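You operate a simulated robot arm through the tools that you are given. There is no shell and no other tool.

The job below is to be done with a simulated two-armed robot. You get a single attempt, and the scene is never put back.

Task
Add the brass layer from hopper D to the dish of brass nuts.
Fine: the silver layer below it goes into an empty dish; step the table round with the wide black button; leave the other hoppers and the sorting machine alone.

It is judged by the outcome, as a careful person would: the job done as asked, and still so three seconds after it is handed in. It fails if anything else is knocked over, pushed out of place, dropped, spilled or broken.

Robot
Two 7-joint arms with fingered hands on one trunk that stands fixed in place. Base frame: the origin is at the foot of the trunk, x ahead of it, y to its left, z up. Units: cm, rad, N and s.
The left shoulder is at [6, 17.7, 97.5], the right one opposite. Payload 4 kg a hand.
Tool frame (each hand has its own): the origin (TCP) lies between the finger pads and is the grasp point; the fingertips stand 3.7 cm ahead of it; z points along the fingers, y is the line along which they close. Largest opening 12.4 cm; the body of the gripper starts 4.3 cm behind the TCP. The gripper is a hand of 3 fingers: y runs from the thumb to the fingers, the wrist lies at [-1.5, -10.8, -20.2] in the tool frame, and closing takes about 1.5 s.
Orientation is told as [roll, pitch, yaw] about the base's x, y, z axes, in that order, counted from this pose: with the fingers straight down and the wrist toward the robot, the tool's x, y and z point along [0, 1, 0], [1, 0, 0] and [0, 0, -1] of the base frame.

Tools
- The arms move only by the tool arm_command. It takes "left_series", "right_series" or both (then of equal length, played together; a hand with none holds still); each is a list of rows, each an object of numbers (a shift or turn left out is 0, a gripper value left out holds the last): "ax", "ay", "az": the turn, a rotation vector about the tool's x, y, z in rad; "x", "y", "z": the shift along the tool's x, y, z in cm; "grip": the finger opening in cm, from 0 to 12.4. In form: [{"ax": .., "ay": .., "az": .., "x": .., "y": .., "z": .., "grip": ..}, ...]. A call has 1 to 20 rows; each row shifts and turns the commanded pose from where the row before left it, along the tool's axes as they then stand. Rows are played at 5 a second. More than 5 cm and 0.15 rad between two rows, or a gripper value outside its range, and nothing of the call is played. A pose out of reach is approached as far as the arm can. The call stops where the force on the tool passes 40 N (or 10 N more than at its start, if that is more) or the arm is blocked; 0.2 s more then pass. The fingers move at their own pace (about 7.2 cm/s each) and stop on an object; they squeeze with about 29 N. The grip force told is the motor's: it shows also when the fingers shut on nothing. Time passes only in rows, and 0.2 s behind the last, so rows that do not move let the fingers close. It gives the time, the measured TCP pose, the force on the tool (base axes), the opening and the grip force at its end, in the units of the frame above (readings bear some noise), with the torque about the TCP (base axes, N m) and any sound that the robot's microphone picked up.
- Cameras (640 x 400 px; columns grow to the right, rows downward): "scene" is now at [4.71, 2.86, 162.21]; the picture's right is [0.37, -0.93, 0.00], its down [-0.66, -0.26, -0.70] and it looks along [0.66, 0.26, -0.71] (base axes); focal length 246 px, centre (320, 200). "left" rides on the left gripper at [-6.4, -7.6, -13.7] in its tool frame; the picture's right is [-0.84, -0.26, 0.48], its down [0.48, -0.76, 0.43] and it looks along [0.26, 0.60, 0.76] (tool axes); focal length 256 px, centre (320, 200). "right" rides on the right gripper at [6.4, -7.6, -13.7] in its tool frame; the picture's right is [-0.84, 0.26, -0.48], its down [-0.48, -0.76, 0.43] and it looks along [-0.26, 0.60, 0.76] (tool axes); focal length 256 px, centre (320, 200). There is no depth. A picture from a camera that has moved, and an enlarged one, comes with that camera's place and axes in the base frame and with its lens.
- capture(camera): a new picture of that camera. The clock stands still meanwhile.
- slide_trunk(by): slides the trunk up (or, below 0, down) by that many cm; the arms and the scene camera ride with it, the base frame stays. It gives what a move gives, with no picture.
- grasp_type(shape, hand): the hand has 3 fingers and takes this shape, open, in about a second: jaw (thumb against the fingers, like two jaws); tri (thumb and two fingers); tip (a fingertip pinch); poke (one finger out to press); point (the index stretched); flat (the hand flat); cup (the hand cupped); fist (a fist). The gripper value then closes the fingers along that shape, each until it touches; the sizes above hold for jaw. It gives what a move gives, with no picture.
- aim_head(pan, tilt): turns the head with the scene camera to pan (to the left, within 1.501 rad either way) and tilt (down, from -0.506 to 1.204), counted from straight ahead of the robot. It gives what a move gives.
- enlarge(camera, box): a new picture of the part [left, top, right, bottom] of that camera's present view, enlarged. The clock stands still meanwhile.
- job_done(): hands the job in; it is judged then, once.

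Places have to be worked out from the pictures, the camera data and where the tool is seen. Open the grippers and draw the arms clear of the work before you hand the job in, unless the task says otherwise.

The tools are called after "Call:" by a JSON object that holds its "fn" and its "kwargs". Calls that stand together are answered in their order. arm_command: Moves the arms, as the interface text tells. Its arguments: {"type":"object","properties":{"left_series":{"type":"array"},"right_series":{"type":"array"}},"required":[]} The other tools are called the same way: slide_trunk (by) slides the trunk up or down; grasp_type (shape, hand) gives the hand a shape; aim_head (pan, tilt) turns the head that bears the scene camera; capture (camera) takes a picture; enlarge (camera, box) takes an enlarged picture of a part of a camera's view; job_done () hands the job in.

At the start:

```text
clock: 0.0
left_eef_pos: [60.45, 41.45, 114.18]
left_orientation: [0.0, 0.001, -0.001]
left_force: [-0.3, 0.7, -1.2]
left_torque: [-0.01, 0.04, -0.01]
left_opening: 12.33
left_grip_force: 0.0
left_shape: jaw
right_eef_pos: [62.26, -24.75, 113.74]
right_orientation: [0.001, 0.0, 0.001]
right_force: [-0.6, -0.1, -0.1]
right_torque: [-0.05, 0.0, -0.02]
right_opening: 12.36
right_grip_force: 0.1
right_shape: jaw
trunk travel left (down, up): [-50.0, 9.0]
head pan, tilt: [0.375, 0.789]
```

scene: 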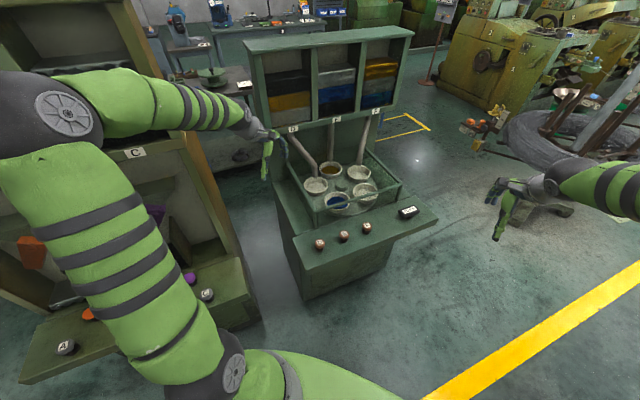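
right: 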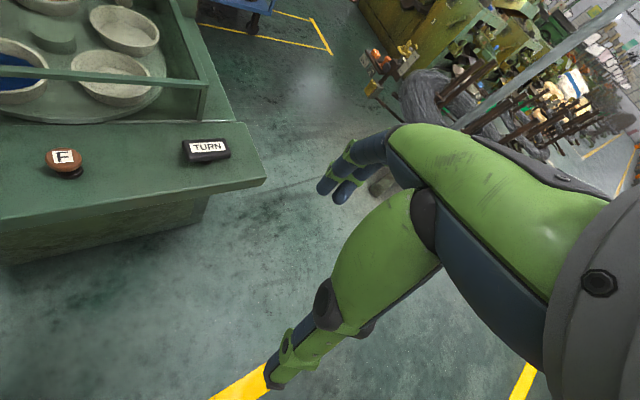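
left: 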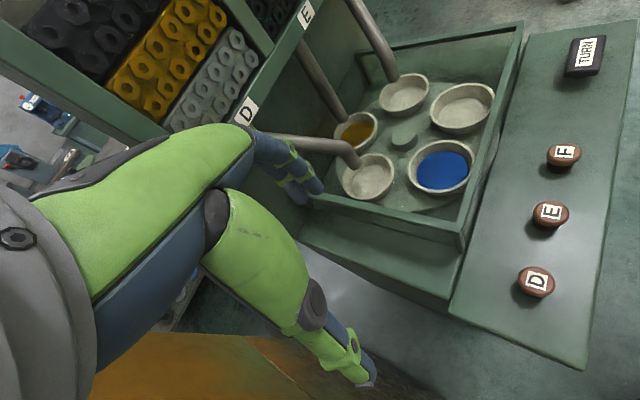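

The pictures show a cabinet with hoppers D, E, F, a turntable with five dishes, three round buttons, and a black TURN button. I'll enlarge the hoppers and the dishes to read the layers.

Call:
{"fn": "enlarge", "kwargs": {"camera": "scene", "box": [240, 20, 420, 130]}}

Call:
{"fn": "enlarge", "kwargs": {"camera": "scene", "box": [260, 120, 450, 260]}}

Call:
{"fn": "enlarge", "kwargs": {"camera": "left", "box": [300, 0, 640, 320]}}

```text
3.56 times, centred on (330, 75) of scene
camera zoom: at [4.71, 2.86, 162.21], right [0.37, -0.93, 0.0], down [-0.66, -0.26, -0.7], along [0.66, 0.26, -0.71], focal length 876 px, centre (284, 644)
```

zoom: 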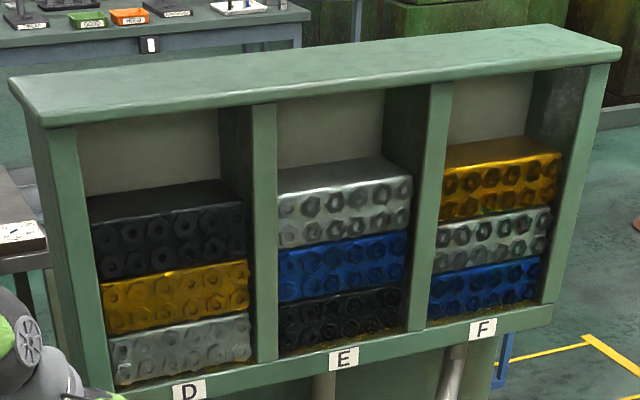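

```text
2.86 times, centred on (355, 190) of scene
camera zoom: at [4.71, 2.86, 162.21], right [0.37, -0.93, 0.0], down [-0.66, -0.26, -0.7], along [0.66, 0.26, -0.71], focal length 704 px, centre (220, 229)
```

zoom: 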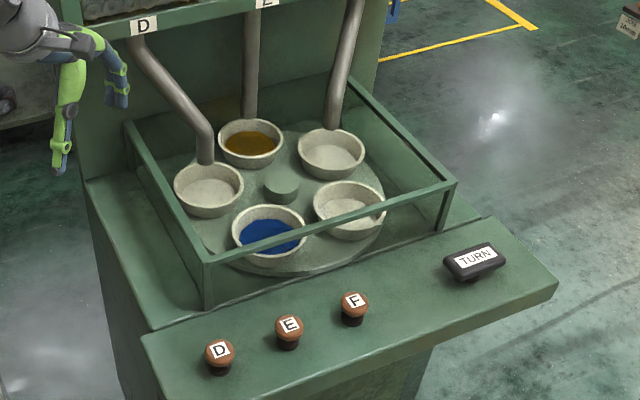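

```text
1.25 times, centred on (470, 160) of left
camera zoom: at [52.84, 35.02, 127.8], right [-0.26, -0.84, -0.48], down [-0.76, 0.48, -0.43], along [0.6, 0.26, -0.76], focal length 320 px, centre (132, 250)
```

zoom: 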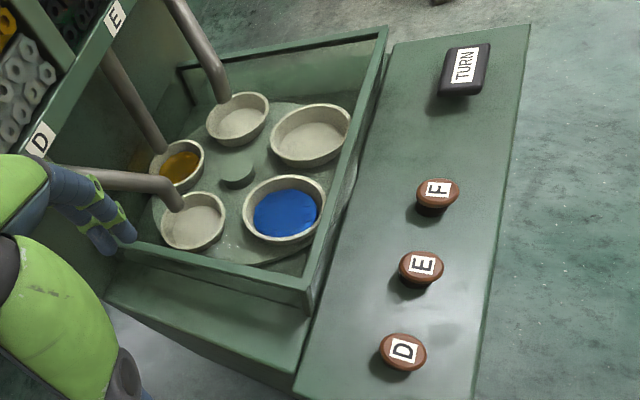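

Hopper D holds silver at the bottom, brass above it and black on top. Its spout is over an empty dish, and the brass dish is under E. From two views I put the buttons at about D (58, 24, 80), E (66, 16), F (73, 9) and TURN (89, -7, 81). I'll turn the head left to check the clearance around the left arm.

Call:
{"fn": "aim_head", "kwargs": {"pan": 0.9, "tilt": 0.7}}

```text
clock: 0.9
left_eef_pos: [60.28, 41.33, 114.38]
left_orientation: [0.001, 0.0, 0.0]
left_force: [0.9, -0.6, -0.6]
left_torque: [-0.01, -0.03, 0.04]
left_opening: 12.34
left_grip_force: 0.0
left_shape: jaw
right_eef_pos: [62.45, -24.72, 113.74]
right_orientation: [0.0, 0.001, 0.001]
right_force: [-1.0, -0.2, 0.2]
right_torque: [-0.03, 0.02, -0.01]
right_opening: 12.35
right_grip_force: 0.1
right_shape: jaw
trunk travel left (down, up): [-50.0, 9.0]
head pan, tilt: [0.901, 0.7]
```

The head has turned, so I'll take the picture to see the left rack and elbow.

Call:
{"fn": "capture", "kwargs": {"camera": "scene"}}

```text
taken
camera scene: at [2.44, 6.54, 162.94], right [0.78, -0.62, 0.0], down [-0.4, -0.5, -0.76], along [0.48, 0.6, -0.64], focal length 246 px, centre (320, 200)
```

scene: 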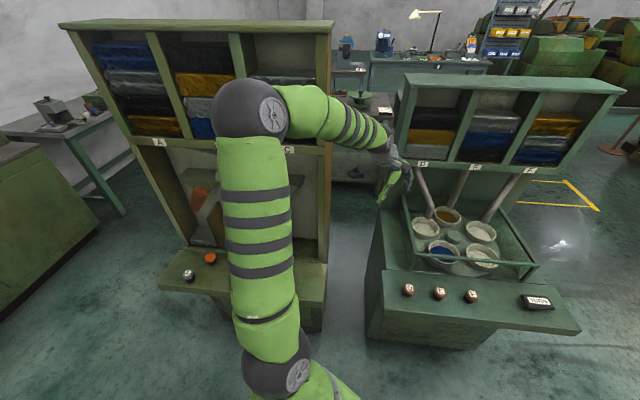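

The sorting rack stands well to the left and the left elbow is high, so the left hand can move over to button D without going near it. I'll set both hands to the poke shape for pressing and turn the head back.

Call:
{"fn": "grasp_type", "kwargs": {"shape": "poke", "hand": "left"}}

Call:
{"fn": "grasp_type", "kwargs": {"shape": "poke", "hand": "right"}}

Call:
{"fn": "aim_head", "kwargs": {"pan": 0.3, "tilt": 0.85}}

```text
clock: 1.9
left_eef_pos: [60.45, 41.5, 114.23]
left_orientation: [0.0, 0.0, -0.001]
left_force: [0.7, 0.0, 0.7]
left_torque: [0.01, 0.0, 0.06]
left_opening: 0.0
left_grip_force: 0.1
left_shape: poke
right_eef_pos: [62.27, -24.62, 113.71]
right_orientation: [0.0, -0.001, -0.002]
right_force: [0.7, 0.7, 0.7]
right_torque: [-0.03, 0.01, 0.02]
right_opening: 12.34
right_grip_force: 0.0
right_shape: jaw
trunk travel left (down, up): [-50.0, 9.0]
head pan, tilt: [0.901, 0.7]
```

```text
clock: 2.8
left_eef_pos: [60.33, 41.38, 114.31]
left_orientation: [0.0, 0.0, -0.002]
left_force: [0.5, -0.7, -0.2]
left_torque: [0.03, 0.01, 0.02]
left_opening: 0.01
left_grip_force: 0.0
left_shape: poke
right_eef_pos: [62.32, -24.77, 113.69]
right_orientation: [0.0, 0.0, -0.002]
right_force: [0.5, 0.6, 0.2]
right_torque: [0.03, 0.02, 0.0]
right_opening: 0.03
right_grip_force: 0.0
right_shape: poke
trunk travel left (down, up): [-50.0, 9.0]
head pan, tilt: [0.901, 0.7]
```

```text
clock: 3.8
left_eef_pos: [60.48, 41.47, 114.21]
left_orientation: [0.0, -0.003, 0.0]
left_force: [-0.3, 0.1, -1.0]
left_torque: [-0.01, -0.03, 0.01]
left_opening: 0.01
left_grip_force: 0.0
left_shape: poke
right_eef_pos: [62.27, -24.72, 113.89]
right_orientation: [0.001, 0.0, -0.001]
right_force: [-0.2, 0.1, -0.6]
right_torque: [-0.01, -0.01, -0.02]
right_opening: 0.0
right_grip_force: 0.1
right_shape: poke
trunk travel left (down, up): [-50.0, 9.0]
head pan, tilt: [0.3, 0.85]
```

Both hands are now in poke. I'll take pictures to find where the poking fingertip sits relative to the tool frame.

Call:
{"fn": "capture", "kwargs": {"camera": "scene"}}

Call:
{"fn": "capture", "kwargs": {"camera": "left"}}

Call:
{"fn": "capture", "kwargs": {"camera": "right"}}

```text
taken
camera scene: at [4.63, 2.2, 161.72], right [0.3, -0.95, 0.0], down [-0.72, -0.22, -0.66], along [0.63, 0.2, -0.75], focal length 246 px, centre (320, 200)
```

scene: 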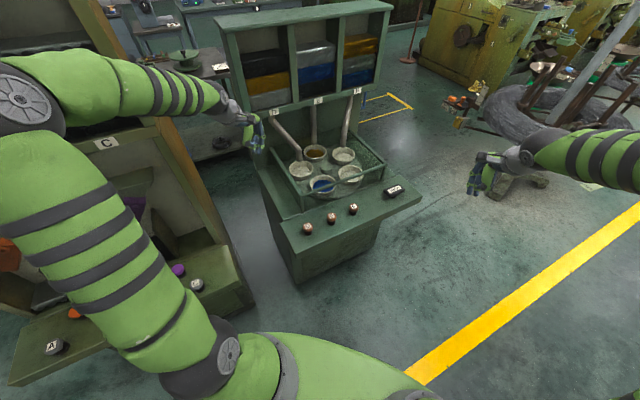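

```text
taken
camera left: at [52.84, 35.02, 127.8], right [-0.26, -0.84, -0.48], down [-0.76, 0.48, -0.43], along [0.6, 0.26, -0.76], focal length 256 px, centre (320, 200)
```

left: 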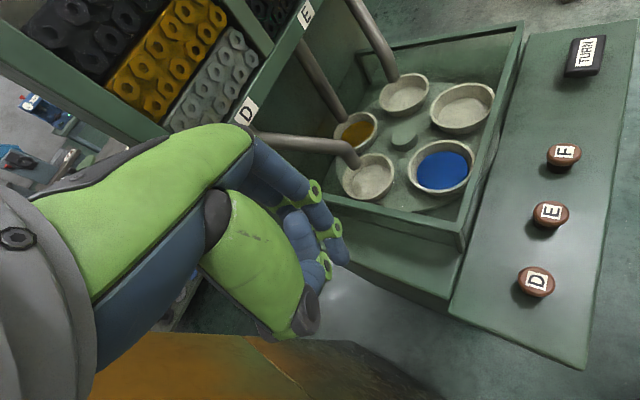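

```text
taken
camera right: at [54.72, -18.37, 127.39], right [0.26, -0.84, 0.48], down [-0.76, -0.48, -0.43], along [0.6, -0.26, -0.76], focal length 256 px, centre (320, 200)
```

right: 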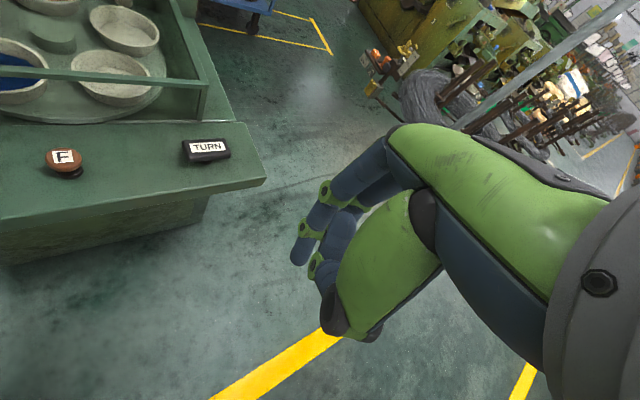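

In the right view the index fingertip is close to where the point 3.7 cm ahead of the TCP should project, about (307, 263). I'll enlarge to pin it down.

Call:
{"fn": "enlarge", "kwargs": {"camera": "right", "box": [240, 140, 440, 360]}}

Call:
{"fn": "enlarge", "kwargs": {"camera": "left", "box": [200, 140, 400, 360]}}

Call:
{"fn": "enlarge", "kwargs": {"camera": "scene", "box": [440, 100, 600, 220]}}

Call:
{"fn": "enlarge", "kwargs": {"camera": "scene", "box": [200, 60, 300, 160]}}

```text
1.82 times, centred on (340, 250) of right
camera zoom: at [54.72, -18.37, 127.39], right [0.26, -0.84, 0.48], down [-0.76, -0.48, -0.43], along [0.6, -0.26, -0.76], focal length 465 px, centre (284, 109)
```

zoom: 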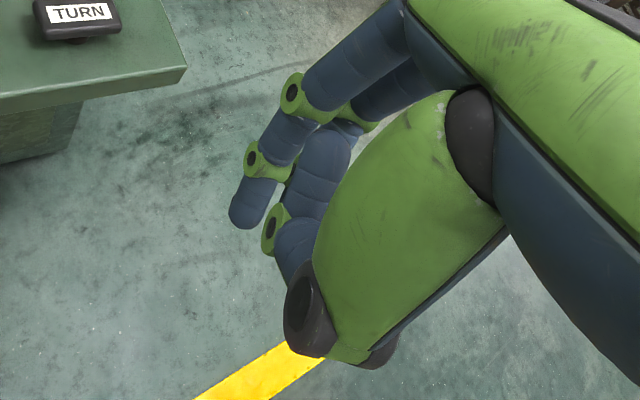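

```text
1.82 times, centred on (300, 250) of left
camera zoom: at [52.84, 35.02, 127.8], right [-0.26, -0.84, -0.48], down [-0.76, 0.48, -0.43], along [0.6, 0.26, -0.76], focal length 465 px, centre (356, 109)
```

zoom: 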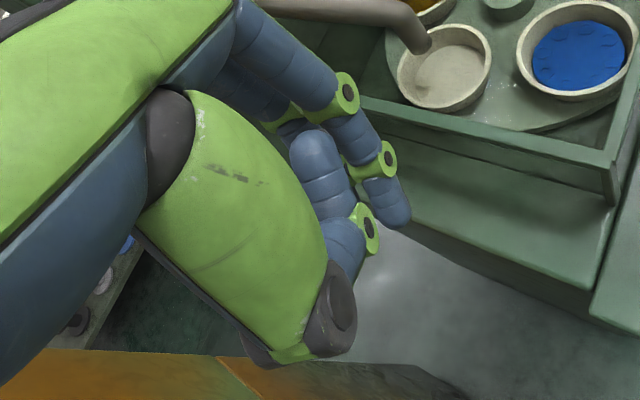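

```text
3.33 times, centred on (520, 160) of scene
camera zoom: at [4.63, 2.2, 161.72], right [0.3, -0.95, 0.0], down [-0.72, -0.22, -0.66], along [0.63, 0.2, -0.75], focal length 822 px, centre (-347, 333)
```

zoom: 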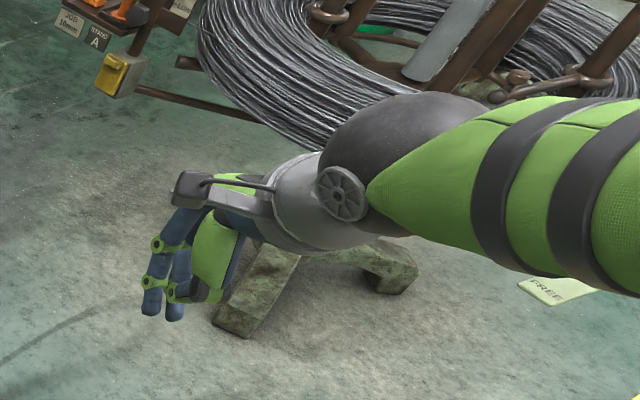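

```text
4.00 times, centred on (250, 110) of scene
camera zoom: at [4.63, 2.2, 161.72], right [0.3, -0.95, 0.0], down [-0.72, -0.22, -0.66], along [0.63, 0.2, -0.75], focal length 986 px, centre (600, 560)
```

zoom: 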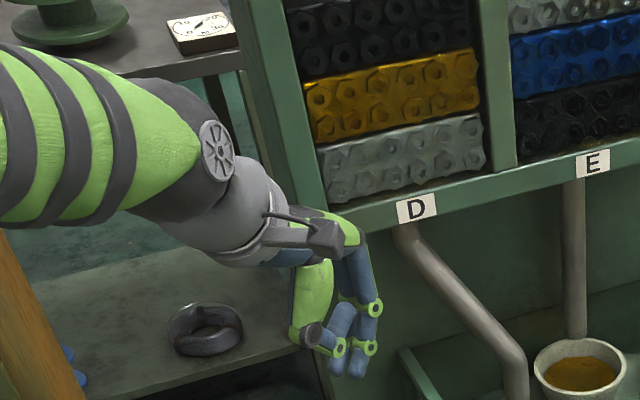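

The index tip lies about 3.7 cm ahead of the TCP and roughly 0.8 cm inward, toward the other hand. I'll move the left hand over button D and lower it part of the way.

Call:
{"fn": "arm_command", "kwargs": {"left_series": [{"x": -4.2, "y": -0.6}, {"x": -4.2, "y": -0.6}, {"x": -4.2, "y": -0.6}, {"x": -4.2, "y": -0.6}, {"z": 4}, {"z": 4}, {"z": 4}, {"z": 4}, {"z": 3}, {}]}}

```text
clock: 6.0
left_eef_pos: [57.98, 24.79, 95.36]
left_orientation: [0.0, 0.002, -0.002]
left_force: [-0.2, 0.3, 0.0]
left_torque: [-0.01, -0.01, -0.01]
left_opening: 0.0
left_grip_force: 0.1
left_shape: poke
right_eef_pos: [62.25, -24.81, 113.76]
right_orientation: [0.0, 0.0, 0.001]
right_force: [0.8, -0.6, -0.3]
right_torque: [-0.02, -0.04, 0.0]
right_opening: 0.01
right_grip_force: 0.0
right_shape: poke
trunk travel left (down, up): [-50.0, 9.0]
head pan, tilt: [0.3, 0.85]
```

The left hand is at (58.0, 24.8, 95.4). I'll check where its fingertip sits against button D.

Call:
{"fn": "capture", "kwargs": {"camera": "left"}}

Call:
{"fn": "capture", "kwargs": {"camera": "scene"}}

Call:
{"fn": "enlarge", "kwargs": {"camera": "scene", "box": [240, 130, 420, 250]}}

```text
taken
camera left: at [50.41, 18.35, 108.87], right [-0.26, -0.84, -0.48], down [-0.76, 0.48, -0.43], along [0.6, 0.26, -0.76], focal length 256 px, centre (320, 200)
```

left: 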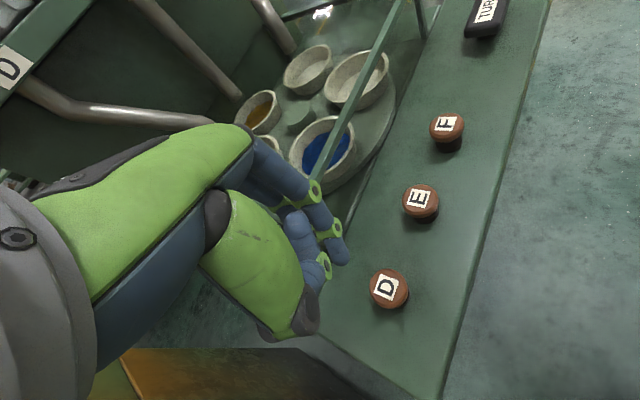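

```text
taken
camera scene: at [4.61, 2.17, 161.72], right [0.3, -0.96, 0.0], down [-0.72, -0.22, -0.66], along [0.63, 0.2, -0.75], focal length 246 px, centre (320, 200)
```

scene: 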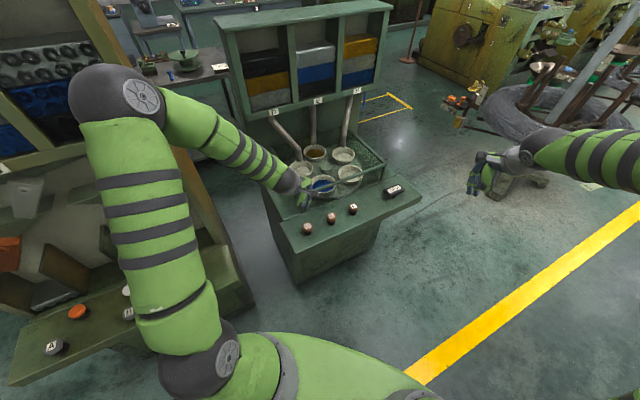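

```text
3.33 times, centred on (330, 190) of scene
camera zoom: at [4.61, 2.17, 161.72], right [0.3, -0.96, 0.0], down [-0.72, -0.22, -0.66], along [0.63, 0.2, -0.75], focal length 822 px, centre (287, 233)
```

zoom: 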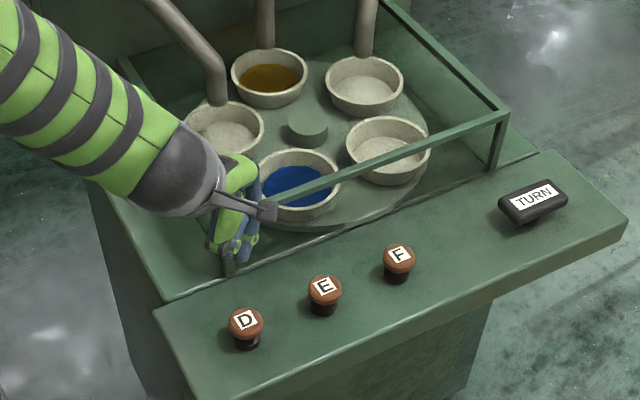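

The fingertip is above D to within a few millimetres. I'll lower it to about 1.5 cm above the button top and look again.

Call:
{"fn": "arm_command", "kwargs": {"left_series": [{"z": 3}, {"z": 3}, {"z": 2.5}, {"z": 1}, {}]}}

Call:
{"fn": "enlarge", "kwargs": {"camera": "left", "box": [260, 140, 500, 340]}}

Call:
{"fn": "enlarge", "kwargs": {"camera": "scene", "box": [260, 170, 380, 260]}}

```text
clock: 7.2
left_eef_pos: [58.05, 24.71, 85.82]
left_orientation: [0.0, -0.001, 0.003]
left_force: [0.2, 0.0, 0.6]
left_torque: [0.03, 0.0, -0.05]
left_opening: 0.0
left_grip_force: 0.0
left_shape: poke
right_eef_pos: [62.35, -24.84, 113.88]
right_orientation: [0.0, -0.001, -0.001]
right_force: [0.1, 0.7, 0.0]
right_torque: [-0.02, 0.01, 0.01]
right_opening: 0.0
right_grip_force: 0.2
right_shape: poke
trunk travel left (down, up): [-50.0, 9.0]
head pan, tilt: [0.3, 0.85]
```

```text
2.00 times, centred on (380, 240) of left
camera zoom: at [50.45, 18.25, 99.23], right [-0.26, -0.84, -0.48], down [-0.76, 0.48, -0.43], along [0.6, 0.26, -0.76], focal length 512 px, centre (200, 120)
```

zoom: 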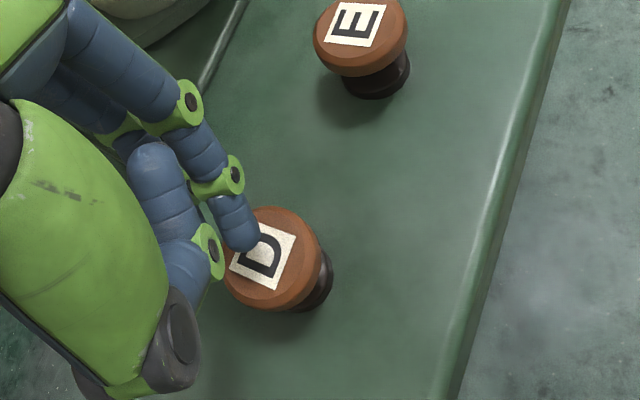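

```text
4.44 times, centred on (320, 215) of scene
camera zoom: at [4.63, 2.19, 161.72], right [0.3, -0.96, 0.0], down [-0.72, -0.22, -0.66], along [0.63, 0.2, -0.75], focal length 1095 px, centre (320, 133)
```

zoom: 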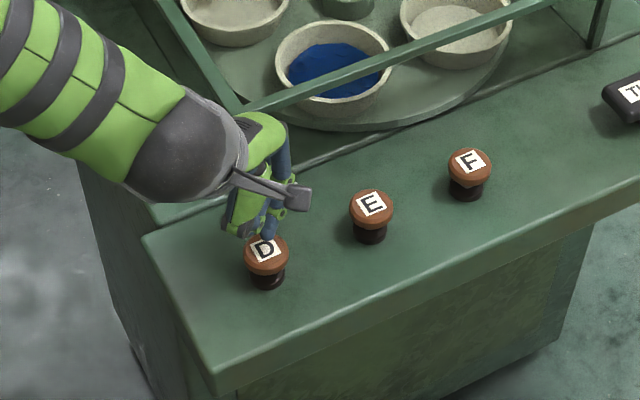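

The tip is about 1.5–2 cm over the middle of D. I'll press down in small steps and watch the force and sound.

Call:
{"fn": "arm_command", "kwargs": {"left_series": [{"z": 0.4}, {"z": 0.4}, {"z": 0.4}, {"z": 0.4}, {"z": 0.3}]}}

```text
clock: 8.3
left_eef_pos: [57.99, 24.67, 83.74]
left_orientation: [0.0, 0.0, -0.001]
left_force: [0.2, -0.5, 1.5]
left_torque: [-0.02, -0.04, -0.01]
left_opening: 0.02
left_grip_force: 0.0
left_shape: poke
right_eef_pos: [62.19, -24.79, 113.71]
right_orientation: [0.001, 0.0, 0.001]
right_force: [-0.3, -0.1, 0.8]
right_torque: [0.02, 0.01, -0.01]
right_opening: 0.0
right_grip_force: 0.1
right_shape: poke
trunk travel left (down, up): [-50.0, 9.0]
head pan, tilt: [0.3, 0.85]
```

The tip is at roughly z 80 with only a slight upward force, so it is barely touching. I'll press on in finer steps.

Call:
{"fn": "arm_command", "kwargs": {"left_series": [{"z": 0.25}, {"z": 0.25}, {"z": 0.25}]}}

```text
clock: 9.2
left_eef_pos: [58.06, 24.72, 83.17]
left_orientation: [0.001, 0.002, 0.001]
left_force: [-1.0, -1.7, 4.6]
left_torque: [-0.08, 0.03, -0.03]
left_opening: 0.0
left_grip_force: 0.1
left_shape: poke
right_eef_pos: [62.32, -24.79, 113.76]
right_orientation: [-0.001, -0.001, 0.0]
right_force: [-0.2, 1.0, 0.2]
right_torque: [0.01, 0.0, 0.01]
right_opening: 0.01
right_grip_force: 0.0
right_shape: poke
trunk travel left (down, up): [-50.0, 9.0]
head pan, tilt: [0.3, 0.85]
```

The force has risen to 4.6 N and there's no sound yet, so the button spring is loading. I'll press further.

Call:
{"fn": "arm_command", "kwargs": {"left_series": [{"z": 0.25}, {"z": 0.25}]}}

```text
clock: 9.8
left_eef_pos: [58.01, 24.64, 82.71]
left_orientation: [-0.001, 0.001, 0.0]
left_force: [-2.3, -1.4, 6.8]
left_torque: [-0.11, 0.06, -0.07]
left_opening: 0.0
left_grip_force: 0.1
left_shape: poke
right_eef_pos: [62.22, -24.82, 113.79]
right_orientation: [0.0, 0.0, -0.001]
right_force: [-0.2, -0.4, 0.2]
right_torque: [-0.02, 0.0, -0.03]
right_opening: 0.0
right_grip_force: 0.1
right_shape: poke
trunk travel left (down, up): [-50.0, 9.0]
head pan, tilt: [0.3, 0.85]
heard: click
```

I heard a click, so the button has actuated. I'll lift off straight away so it counts as one press.

Call:
{"fn": "arm_command", "kwargs": {"left_series": [{"z": -1.0}, {"z": -2.0}, {"z": -3.0}, {}, {}]}}

Call:
{"fn": "capture", "kwargs": {"camera": "scene"}}

Call:
{"fn": "enlarge", "kwargs": {"camera": "scene", "box": [200, 0, 420, 220]}}

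Call:
{"fn": "capture", "kwargs": {"camera": "left"}}

```text
clock: 10.9
left_eef_pos: [58.11, 24.61, 88.72]
left_orientation: [-0.001, 0.002, 0.0]
left_force: [0.3, -0.7, 0.3]
left_torque: [0.0, 0.02, 0.01]
left_opening: 0.03
left_grip_force: 0.1
left_shape: poke
right_eef_pos: [62.24, -24.71, 113.76]
right_orientation: [0.0, -0.001, 0.0]
right_force: [0.2, 0.8, 0.0]
right_torque: [0.0, 0.02, -0.01]
right_opening: 0.0
right_grip_force: 0.0
right_shape: poke
trunk travel left (down, up): [-50.0, 9.0]
head pan, tilt: [0.3, 0.85]
```

```text
taken
camera scene: at [4.63, 2.19, 161.72], right [0.3, -0.96, 0.0], down [-0.72, -0.22, -0.66], along [0.63, 0.2, -0.75], focal length 246 px, centre (320, 200)
```

scene: 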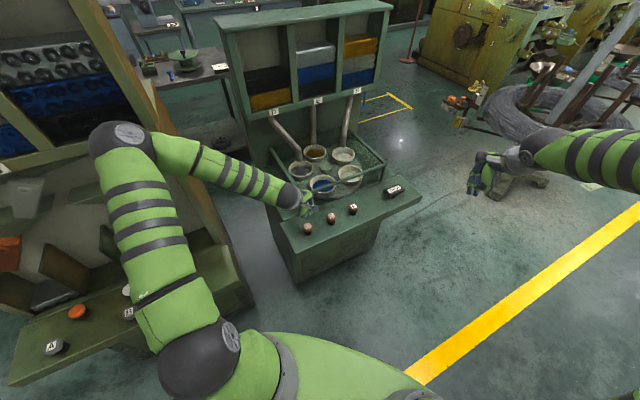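

```text
1.82 times, centred on (310, 110) of scene
camera zoom: at [4.63, 2.19, 161.72], right [0.3, -0.96, 0.0], down [-0.72, -0.22, -0.66], along [0.63, 0.2, -0.75], focal length 448 px, centre (338, 364)
```

zoom: 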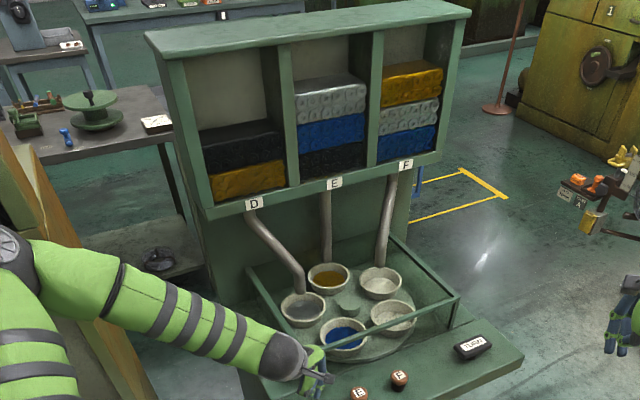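

```text
taken
camera left: at [50.46, 18.21, 102.25], right [-0.26, -0.84, -0.48], down [-0.76, 0.48, -0.43], along [0.6, 0.26, -0.76], focal length 256 px, centre (320, 200)
```

left: 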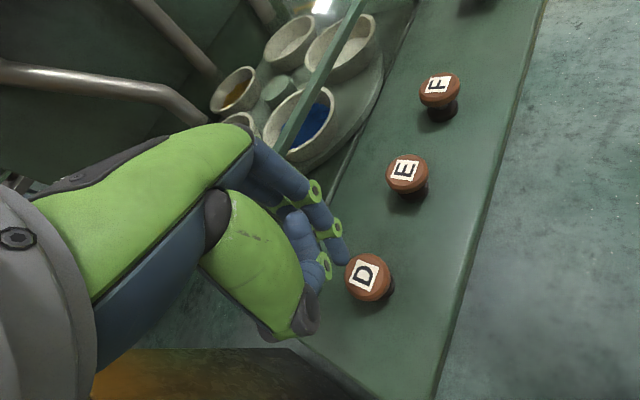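

The silver layer has dropped into the empty dish under D, and brass is now at the bottom of hopper D. Next I'll move the right hand over the TURN button, which I put at about (88.9, -6.8, 80.5).

Call:
{"fn": "arm_command", "kwargs": {"right_series": [{"x": 2.46, "y": 3.8}, {"x": 2.46, "y": 3.8}, {"x": 2.46, "y": 3.8}, {"x": 2.46, "y": 3.8}, {"x": 2.46, "y": 3.8}, {"x": 2.46, "y": 3.8}, {"x": 2.46, "y": 3.8}, {"z": 4}, {"z": 4}, {"z": 4}, {"z": 4}, {"z": 2}, {}]}}

Call:
{"fn": "capture", "kwargs": {"camera": "scene"}}

Call:
{"fn": "capture", "kwargs": {"camera": "right"}}

Call:
{"fn": "enlarge", "kwargs": {"camera": "scene", "box": [250, 120, 450, 250]}}

```text
clock: 13.8
left_eef_pos: [57.98, 24.69, 88.67]
left_orientation: [0.002, 0.0, 0.001]
left_force: [0.4, 0.3, 0.8]
left_torque: [0.02, 0.03, 0.01]
left_opening: 0.0
left_grip_force: 0.2
left_shape: poke
right_eef_pos: [88.77, -7.6, 95.76]
right_orientation: [0.0, 0.0, -0.001]
right_force: [0.0, 1.1, 0.7]
right_torque: [0.0, -0.02, -0.01]
right_opening: 0.04
right_grip_force: 0.0
right_shape: poke
trunk travel left (down, up): [-50.0, 9.0]
head pan, tilt: [0.3, 0.85]
```

```text
taken
camera scene: at [4.63, 2.2, 161.72], right [0.3, -0.96, 0.0], down [-0.72, -0.22, -0.66], along [0.63, 0.2, -0.75], focal length 246 px, centre (320, 200)
```

scene: 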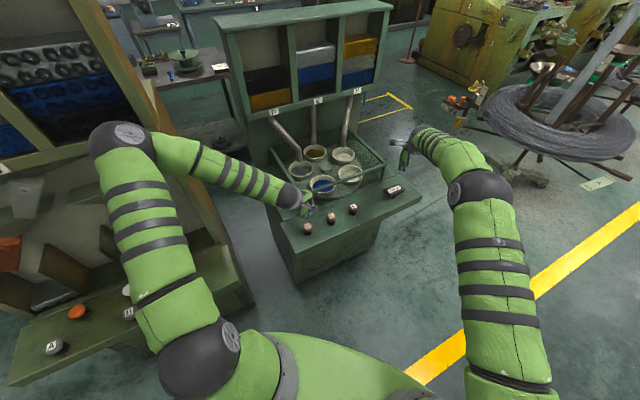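

```text
taken
camera right: at [81.16, -1.19, 109.26], right [0.26, -0.84, 0.48], down [-0.76, -0.48, -0.43], along [0.6, -0.26, -0.76], focal length 256 px, centre (320, 200)
```

right: 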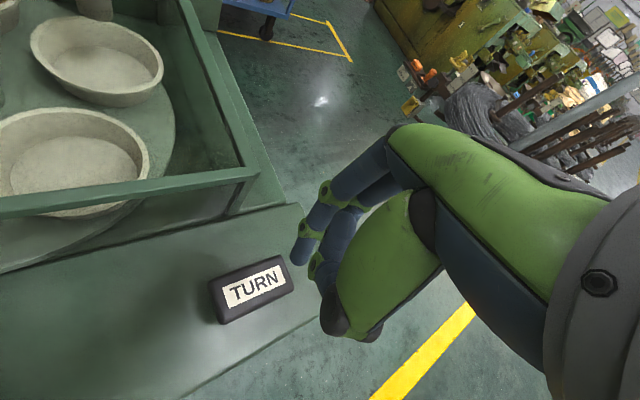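

```text
3.08 times, centred on (350, 185) of scene
camera zoom: at [4.63, 2.2, 161.72], right [0.3, -0.96, 0.0], down [-0.72, -0.22, -0.66], along [0.63, 0.2, -0.75], focal length 758 px, centre (228, 246)
```

zoom: 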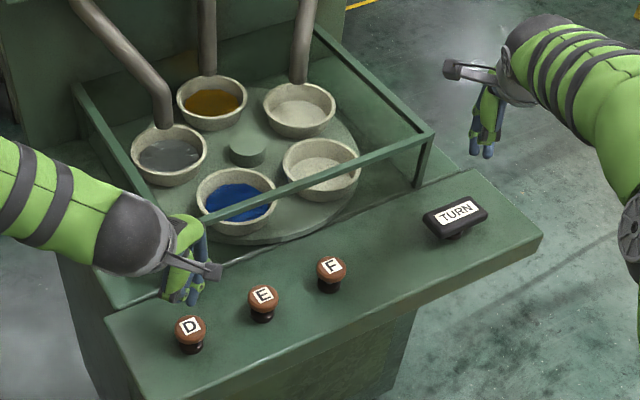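

The right fingertip is above the centre of the TURN button, which I now put at (88.6, -6.8, 81). I'll lower it close and then press in small steps.

Call:
{"fn": "arm_command", "kwargs": {"right_series": [{"z": 3}, {"z": 3}, {"z": 2.5}, {"z": 0.5}, {}]}}

Call:
{"fn": "enlarge", "kwargs": {"camera": "right", "box": [160, 160, 400, 360]}}

Call:
{"fn": "enlarge", "kwargs": {"camera": "scene", "box": [340, 120, 450, 220]}}

```text
clock: 14.9
left_eef_pos: [58.17, 24.63, 88.62]
left_orientation: [-0.001, 0.0, -0.001]
left_force: [-0.4, 0.3, -0.3]
left_torque: [-0.01, 0.02, -0.01]
left_opening: 0.01
left_grip_force: 0.0
left_shape: poke
right_eef_pos: [88.68, -7.43, 86.65]
right_orientation: [-0.001, 0.001, -0.001]
right_force: [0.4, -0.6, -0.4]
right_torque: [0.01, 0.03, -0.03]
right_opening: 0.0
right_grip_force: 0.0
right_shape: poke
trunk travel left (down, up): [-50.0, 9.0]
head pan, tilt: [0.3, 0.85]
```

```text
2.00 times, centred on (280, 260) of right
camera zoom: at [81.12, -1.16, 100.38], right [0.26, -0.84, 0.48], down [-0.76, -0.48, -0.43], along [0.6, -0.26, -0.76], focal length 512 px, centre (400, 80)
```

zoom: 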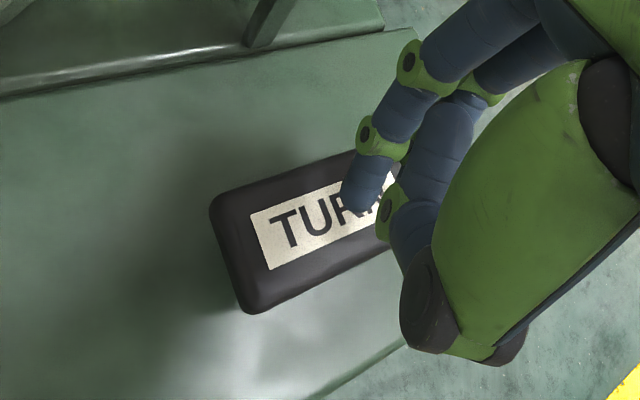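

```text
4.00 times, centred on (395, 170) of scene
camera zoom: at [4.63, 2.2, 161.72], right [0.3, -0.96, 0.0], down [-0.72, -0.22, -0.66], along [0.63, 0.2, -0.75], focal length 986 px, centre (20, 320)
```

zoom: 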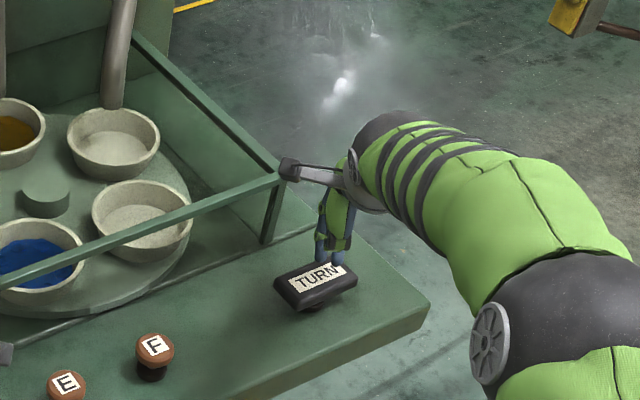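

The tip is about 2 cm above the TURN button and lined up with its middle. I'll press in small steps.

Call:
{"fn": "arm_command", "kwargs": {"right_series": [{"z": 0.4}, {"z": 0.4}, {"z": 0.4}, {"z": 0.3}]}}

```text
clock: 15.9
left_eef_pos: [58.12, 24.62, 88.66]
left_orientation: [-0.002, 0.0, 0.0]
left_force: [-0.1, 0.0, -0.2]
left_torque: [0.03, 0.0, 0.0]
left_opening: 0.0
left_grip_force: 0.1
left_shape: poke
right_eef_pos: [88.98, -7.53, 85.32]
right_orientation: [-0.001, 0.0, -0.001]
right_force: [0.1, 0.2, -0.4]
right_torque: [-0.01, 0.01, -0.01]
right_opening: 0.0
right_grip_force: 0.0
right_shape: poke
trunk travel left (down, up): [-50.0, 9.0]
head pan, tilt: [0.3, 0.85]
```

There's no contact yet, with the tip at about z 81.6. I'll keep going in fine steps.

Call:
{"fn": "arm_command", "kwargs": {"right_series": [{"z": 0.3}, {"z": 0.3}, {"z": 0.3}]}}

```text
clock: 16.8
left_eef_pos: [57.97, 24.56, 88.81]
left_orientation: [-0.001, -0.002, -0.001]
left_force: [-0.7, 0.2, -0.4]
left_torque: [0.02, 0.02, 0.03]
left_opening: 0.0
left_grip_force: 0.0
left_shape: poke
right_eef_pos: [88.89, -7.45, 84.31]
right_orientation: [-0.001, 0.001, -0.001]
right_force: [-0.2, -0.2, 1.5]
right_torque: [-0.03, -0.01, 0.01]
right_opening: 0.0
right_grip_force: 0.2
right_shape: poke
trunk travel left (down, up): [-50.0, 9.0]
head pan, tilt: [0.3, 0.85]
```

A light contact is starting at 1.5 N. I'll continue.

Call:
{"fn": "arm_command", "kwargs": {"right_series": [{"z": 0.25}, {"z": 0.25}]}}

```text
clock: 17.4
left_eef_pos: [58.05, 24.54, 88.71]
left_orientation: [-0.001, 0.0, 0.0]
left_force: [-0.7, 0.4, 0.0]
left_torque: [-0.01, 0.0, 0.0]
left_opening: 0.0
left_grip_force: 0.0
left_shape: poke
right_eef_pos: [89.01, -7.47, 83.9]
right_orientation: [0.0, 0.001, 0.001]
right_force: [-0.7, 0.4, 1.7]
right_torque: [0.06, -0.01, 0.01]
right_opening: 0.0
right_grip_force: 0.1
right_shape: poke
trunk travel left (down, up): [-50.0, 9.0]
head pan, tilt: [0.3, 0.85]
```

The force is still small and nothing has clicked, so I'll press a bit deeper.

Call:
{"fn": "arm_command", "kwargs": {"right_series": [{"z": 0.25}, {"z": 0.25}]}}

```text
clock: 17.9
left_eef_pos: [57.96, 24.68, 88.65]
left_orientation: [0.0, 0.001, 0.001]
left_force: [-0.2, -0.8, 0.4]
left_torque: [0.0, 0.04, 0.03]
left_opening: 0.01
left_grip_force: 0.1
left_shape: poke
right_eef_pos: [89.0, -7.56, 83.53]
right_orientation: [0.001, -0.002, 0.0]
right_force: [0.1, 0.9, 3.3]
right_torque: [0.05, 0.0, -0.01]
right_opening: 0.0
right_grip_force: 0.1
right_shape: poke
trunk travel left (down, up): [-50.0, 9.0]
head pan, tilt: [0.3, 0.85]
```

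The force is building at 3.3 N. I'll press another half centimetre.

Call:
{"fn": "arm_command", "kwargs": {"right_series": [{"z": 0.25}, {"z": 0.25}]}}

```text
clock: 18.6
left_eef_pos: [58.07, 24.58, 88.66]
left_orientation: [0.001, -0.001, 0.001]
left_force: [-0.3, -0.2, 0.3]
left_torque: [-0.02, -0.02, 0.03]
left_opening: 0.01
left_grip_force: 0.1
left_shape: poke
right_eef_pos: [89.01, -7.47, 82.96]
right_orientation: [0.0, 0.0, 0.001]
right_force: [-1.6, 0.9, 5.4]
right_torque: [0.04, 0.02, -0.02]
right_opening: 0.02
right_grip_force: 0.2
right_shape: poke
trunk travel left (down, up): [-50.0, 9.0]
head pan, tilt: [0.3, 0.85]
heard: click
```

TURN clicked. I'll release it, wait for the table to step, and then look.

Call:
{"fn": "arm_command", "kwargs": {"right_series": [{"z": -1.0}, {"z": -1.5}, {"z": -1.5}, {}, {}, {}, {}, {}, {}, {}]}}

Call:
{"fn": "enlarge", "kwargs": {"camera": "scene", "box": [250, 120, 450, 250]}}

```text
clock: 20.8
left_eef_pos: [58.04, 24.55, 88.66]
left_orientation: [0.0, 0.0, -0.001]
left_force: [0.4, -0.7, 0.2]
left_torque: [0.04, 0.03, 0.01]
left_opening: 0.03
left_grip_force: 0.0
left_shape: poke
right_eef_pos: [89.11, -7.61, 86.99]
right_orientation: [0.0, 0.0, -0.002]
right_force: [-0.2, 0.2, 0.0]
right_torque: [0.01, 0.0, 0.01]
right_opening: 0.0
right_grip_force: 0.1
right_shape: poke
trunk travel left (down, up): [-50.0, 9.0]
head pan, tilt: [0.3, 0.85]
```

```text
3.08 times, centred on (350, 185) of scene
camera zoom: at [4.64, 2.2, 161.72], right [0.3, -0.96, 0.0], down [-0.72, -0.22, -0.66], along [0.63, 0.2, -0.75], focal length 758 px, centre (228, 246)
```

zoom: 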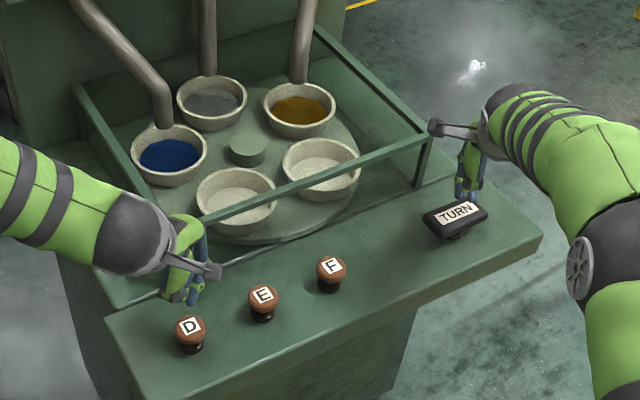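

The table stepped one place clockwise, so brass is now under F, silver under E and blue under D. Brass needs three more steps to reach D. I'll press TURN again to the same depth and release.

Call:
{"fn": "arm_command", "kwargs": {"right_series": [{"z": 1.5}, {"z": 1.0}, {"z": 0.5}, {"z": 0.5}, {"z": 0.3}, {"z": 0.3}, {"z": -1.1}, {"z": -1.5}, {"z": -1.5}, {}, {}, {}, {}, {}, {}, {}]}}

Call:
{"fn": "enlarge", "kwargs": {"camera": "scene", "box": [250, 120, 450, 250]}}

```text
clock: 24.1
left_eef_pos: [58.05, 24.67, 88.67]
left_orientation: [0.001, 0.002, 0.0]
left_force: [1.0, -0.7, 0.3]
left_torque: [0.04, 0.0, -0.02]
left_opening: 0.0
left_grip_force: 0.1
left_shape: poke
right_eef_pos: [88.83, -7.34, 86.83]
right_orientation: [0.0, 0.0, -0.001]
right_force: [1.1, 0.3, 0.6]
right_torque: [-0.05, -0.01, -0.03]
right_opening: 0.04
right_grip_force: 0.0
right_shape: poke
trunk travel left (down, up): [-50.0, 9.0]
head pan, tilt: [0.3, 0.85]
heard: click
```

```text
3.08 times, centred on (350, 185) of scene
camera zoom: at [4.64, 2.2, 161.72], right [0.3, -0.96, 0.0], down [-0.72, -0.22, -0.66], along [0.63, 0.2, -0.75], focal length 758 px, centre (228, 246)
```

zoom: 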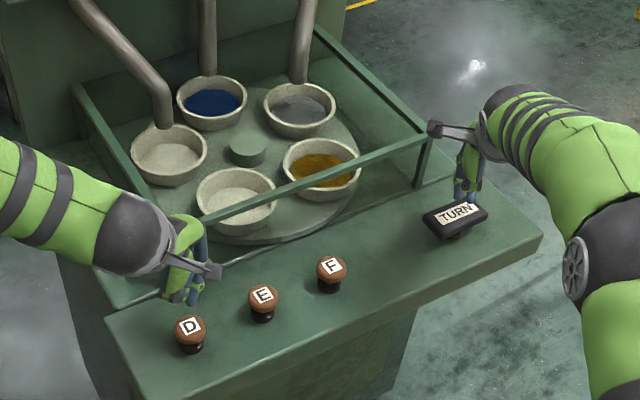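

There was one click and the table stepped once, so brass is now at front right. Two more steps are needed, and I'll press again.

Call:
{"fn": "arm_command", "kwargs": {"right_series": [{"z": 1.5}, {"z": 1.0}, {"z": 0.5}, {"z": 0.5}, {"z": 0.3}, {"z": 0.3}, {"z": -1.1}, {"z": -1.5}, {"z": -1.5}, {}, {}, {}, {}, {}, {}, {}]}}

Call:
{"fn": "enlarge", "kwargs": {"camera": "scene", "box": [250, 120, 450, 250]}}

```text
clock: 27.6
left_eef_pos: [57.94, 24.73, 88.66]
left_orientation: [0.0, 0.001, 0.0]
left_force: [0.1, 0.2, -0.2]
left_torque: [0.02, 0.0, -0.01]
left_opening: 0.0
left_grip_force: 0.0
left_shape: poke
right_eef_pos: [88.94, -7.34, 86.84]
right_orientation: [0.0, 0.002, 0.001]
right_force: [-0.1, 0.1, 0.7]
right_torque: [-0.02, 0.0, -0.02]
right_opening: 0.0
right_grip_force: 0.1
right_shape: poke
trunk travel left (down, up): [-50.0, 9.0]
head pan, tilt: [0.3, 0.85]
heard: click
```

```text
3.08 times, centred on (350, 185) of scene
camera zoom: at [4.64, 2.2, 161.72], right [0.3, -0.96, 0.0], down [-0.72, -0.22, -0.66], along [0.63, 0.2, -0.75], focal length 758 px, centre (228, 246)
```

zoom: 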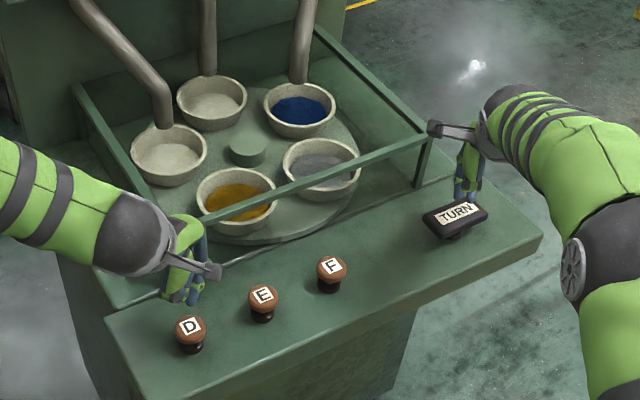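

Brass is now at the front, so one more step brings it under D. I'll press TURN once more.

Call:
{"fn": "arm_command", "kwargs": {"right_series": [{"z": 1.5}, {"z": 1.0}, {"z": 0.5}, {"z": 0.5}, {"z": 0.3}, {"z": 0.3}, {"z": -1.1}, {"z": -1.5}, {"z": -1.5}, {}, {}, {}, {}, {}, {}, {}]}}

Call:
{"fn": "enlarge", "kwargs": {"camera": "scene", "box": [250, 120, 450, 250]}}

Call:
{"fn": "enlarge", "kwargs": {"camera": "scene", "box": [200, 0, 420, 220]}}

Call:
{"fn": "capture", "kwargs": {"camera": "left"}}

```text
clock: 30.9
left_eef_pos: [58.0, 24.7, 88.66]
left_orientation: [0.0, -0.001, -0.001]
left_force: [-1.3, 0.0, 0.0]
left_torque: [-0.04, -0.01, 0.02]
left_opening: 0.02
left_grip_force: 0.0
left_shape: poke
right_eef_pos: [88.78, -7.51, 86.92]
right_orientation: [-0.001, 0.0, 0.001]
right_force: [0.3, 0.1, -0.7]
right_torque: [0.03, 0.0, -0.04]
right_opening: 0.01
right_grip_force: 0.1
right_shape: poke
trunk travel left (down, up): [-50.0, 9.0]
head pan, tilt: [0.3, 0.85]
heard: click
```

```text
3.08 times, centred on (350, 185) of scene
camera zoom: at [4.64, 2.2, 161.72], right [0.3, -0.96, 0.0], down [-0.72, -0.22, -0.66], along [0.63, 0.2, -0.75], focal length 758 px, centre (228, 246)
```

zoom: 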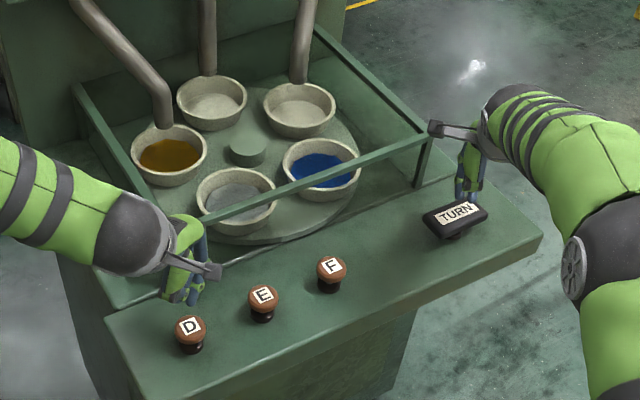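

```text
1.82 times, centred on (310, 110) of scene
camera zoom: at [4.64, 2.2, 161.72], right [0.3, -0.96, 0.0], down [-0.72, -0.22, -0.66], along [0.63, 0.2, -0.75], focal length 448 px, centre (338, 364)
```

zoom: 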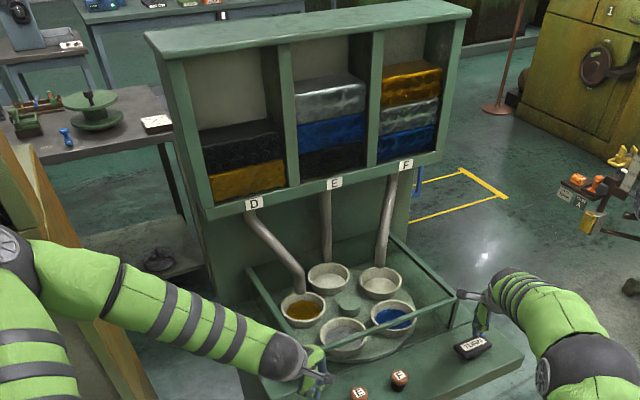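

```text
taken
camera left: at [50.47, 18.21, 102.23], right [-0.26, -0.84, -0.48], down [-0.76, 0.48, -0.43], along [0.6, 0.26, -0.76], focal length 256 px, centre (320, 200)
```

left: 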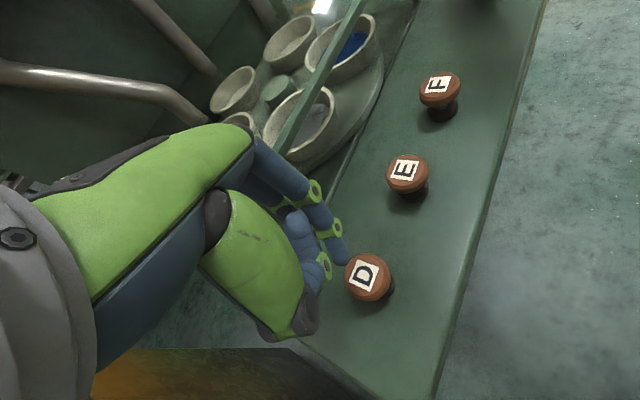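

The brass dish is now under the D spout and hopper D's bottom layer is brass. I'll press D once to the same depth of about 6 cm and release.

Call:
{"fn": "arm_command", "kwargs": {"left_series": [{"z": 2.0}, {"z": 1.5}, {"z": 1.0}, {"z": 0.6}, {"z": 0.5}, {"z": 0.4}, {"z": 0.05}, {"z": -1.05}, {"z": -2.0}, {"z": -3.0}, {}, {}, {}, {}, {}]}}

Call:
{"fn": "enlarge", "kwargs": {"camera": "scene", "box": [200, 0, 420, 220]}}

Call:
{"fn": "enlarge", "kwargs": {"camera": "scene", "box": [250, 120, 450, 250]}}

```text
clock: 34.1
left_eef_pos: [57.85, 24.62, 88.58]
left_orientation: [0.001, 0.0, -0.001]
left_force: [-0.4, 0.1, -0.3]
left_torque: [-0.01, 0.0, 0.02]
left_opening: 0.0
left_grip_force: 0.1
left_shape: poke
right_eef_pos: [88.89, -7.55, 86.88]
right_orientation: [0.001, 0.001, 0.0]
right_force: [0.5, 0.3, 0.3]
right_torque: [0.01, -0.01, 0.02]
right_opening: 0.01
right_grip_force: 0.0
right_shape: poke
trunk travel left (down, up): [-50.0, 9.0]
head pan, tilt: [0.3, 0.85]
heard: click
```

```text
1.82 times, centred on (310, 110) of scene
camera zoom: at [4.63, 2.2, 161.72], right [0.3, -0.96, 0.0], down [-0.72, -0.22, -0.66], along [0.63, 0.2, -0.75], focal length 448 px, centre (338, 364)
```

zoom: 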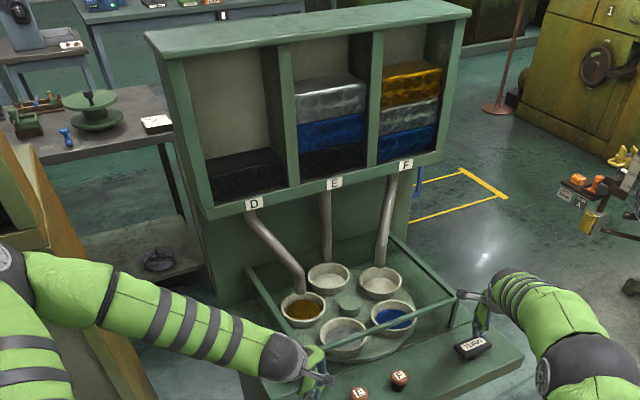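

```text
3.08 times, centred on (350, 185) of scene
camera zoom: at [4.63, 2.2, 161.72], right [0.3, -0.96, 0.0], down [-0.72, -0.22, -0.66], along [0.63, 0.2, -0.75], focal length 758 px, centre (228, 246)
```

zoom: 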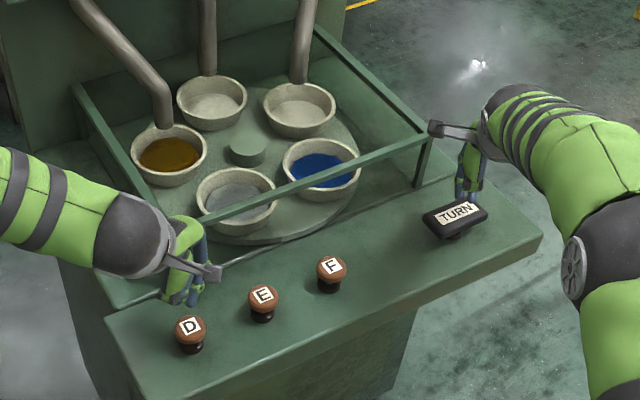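

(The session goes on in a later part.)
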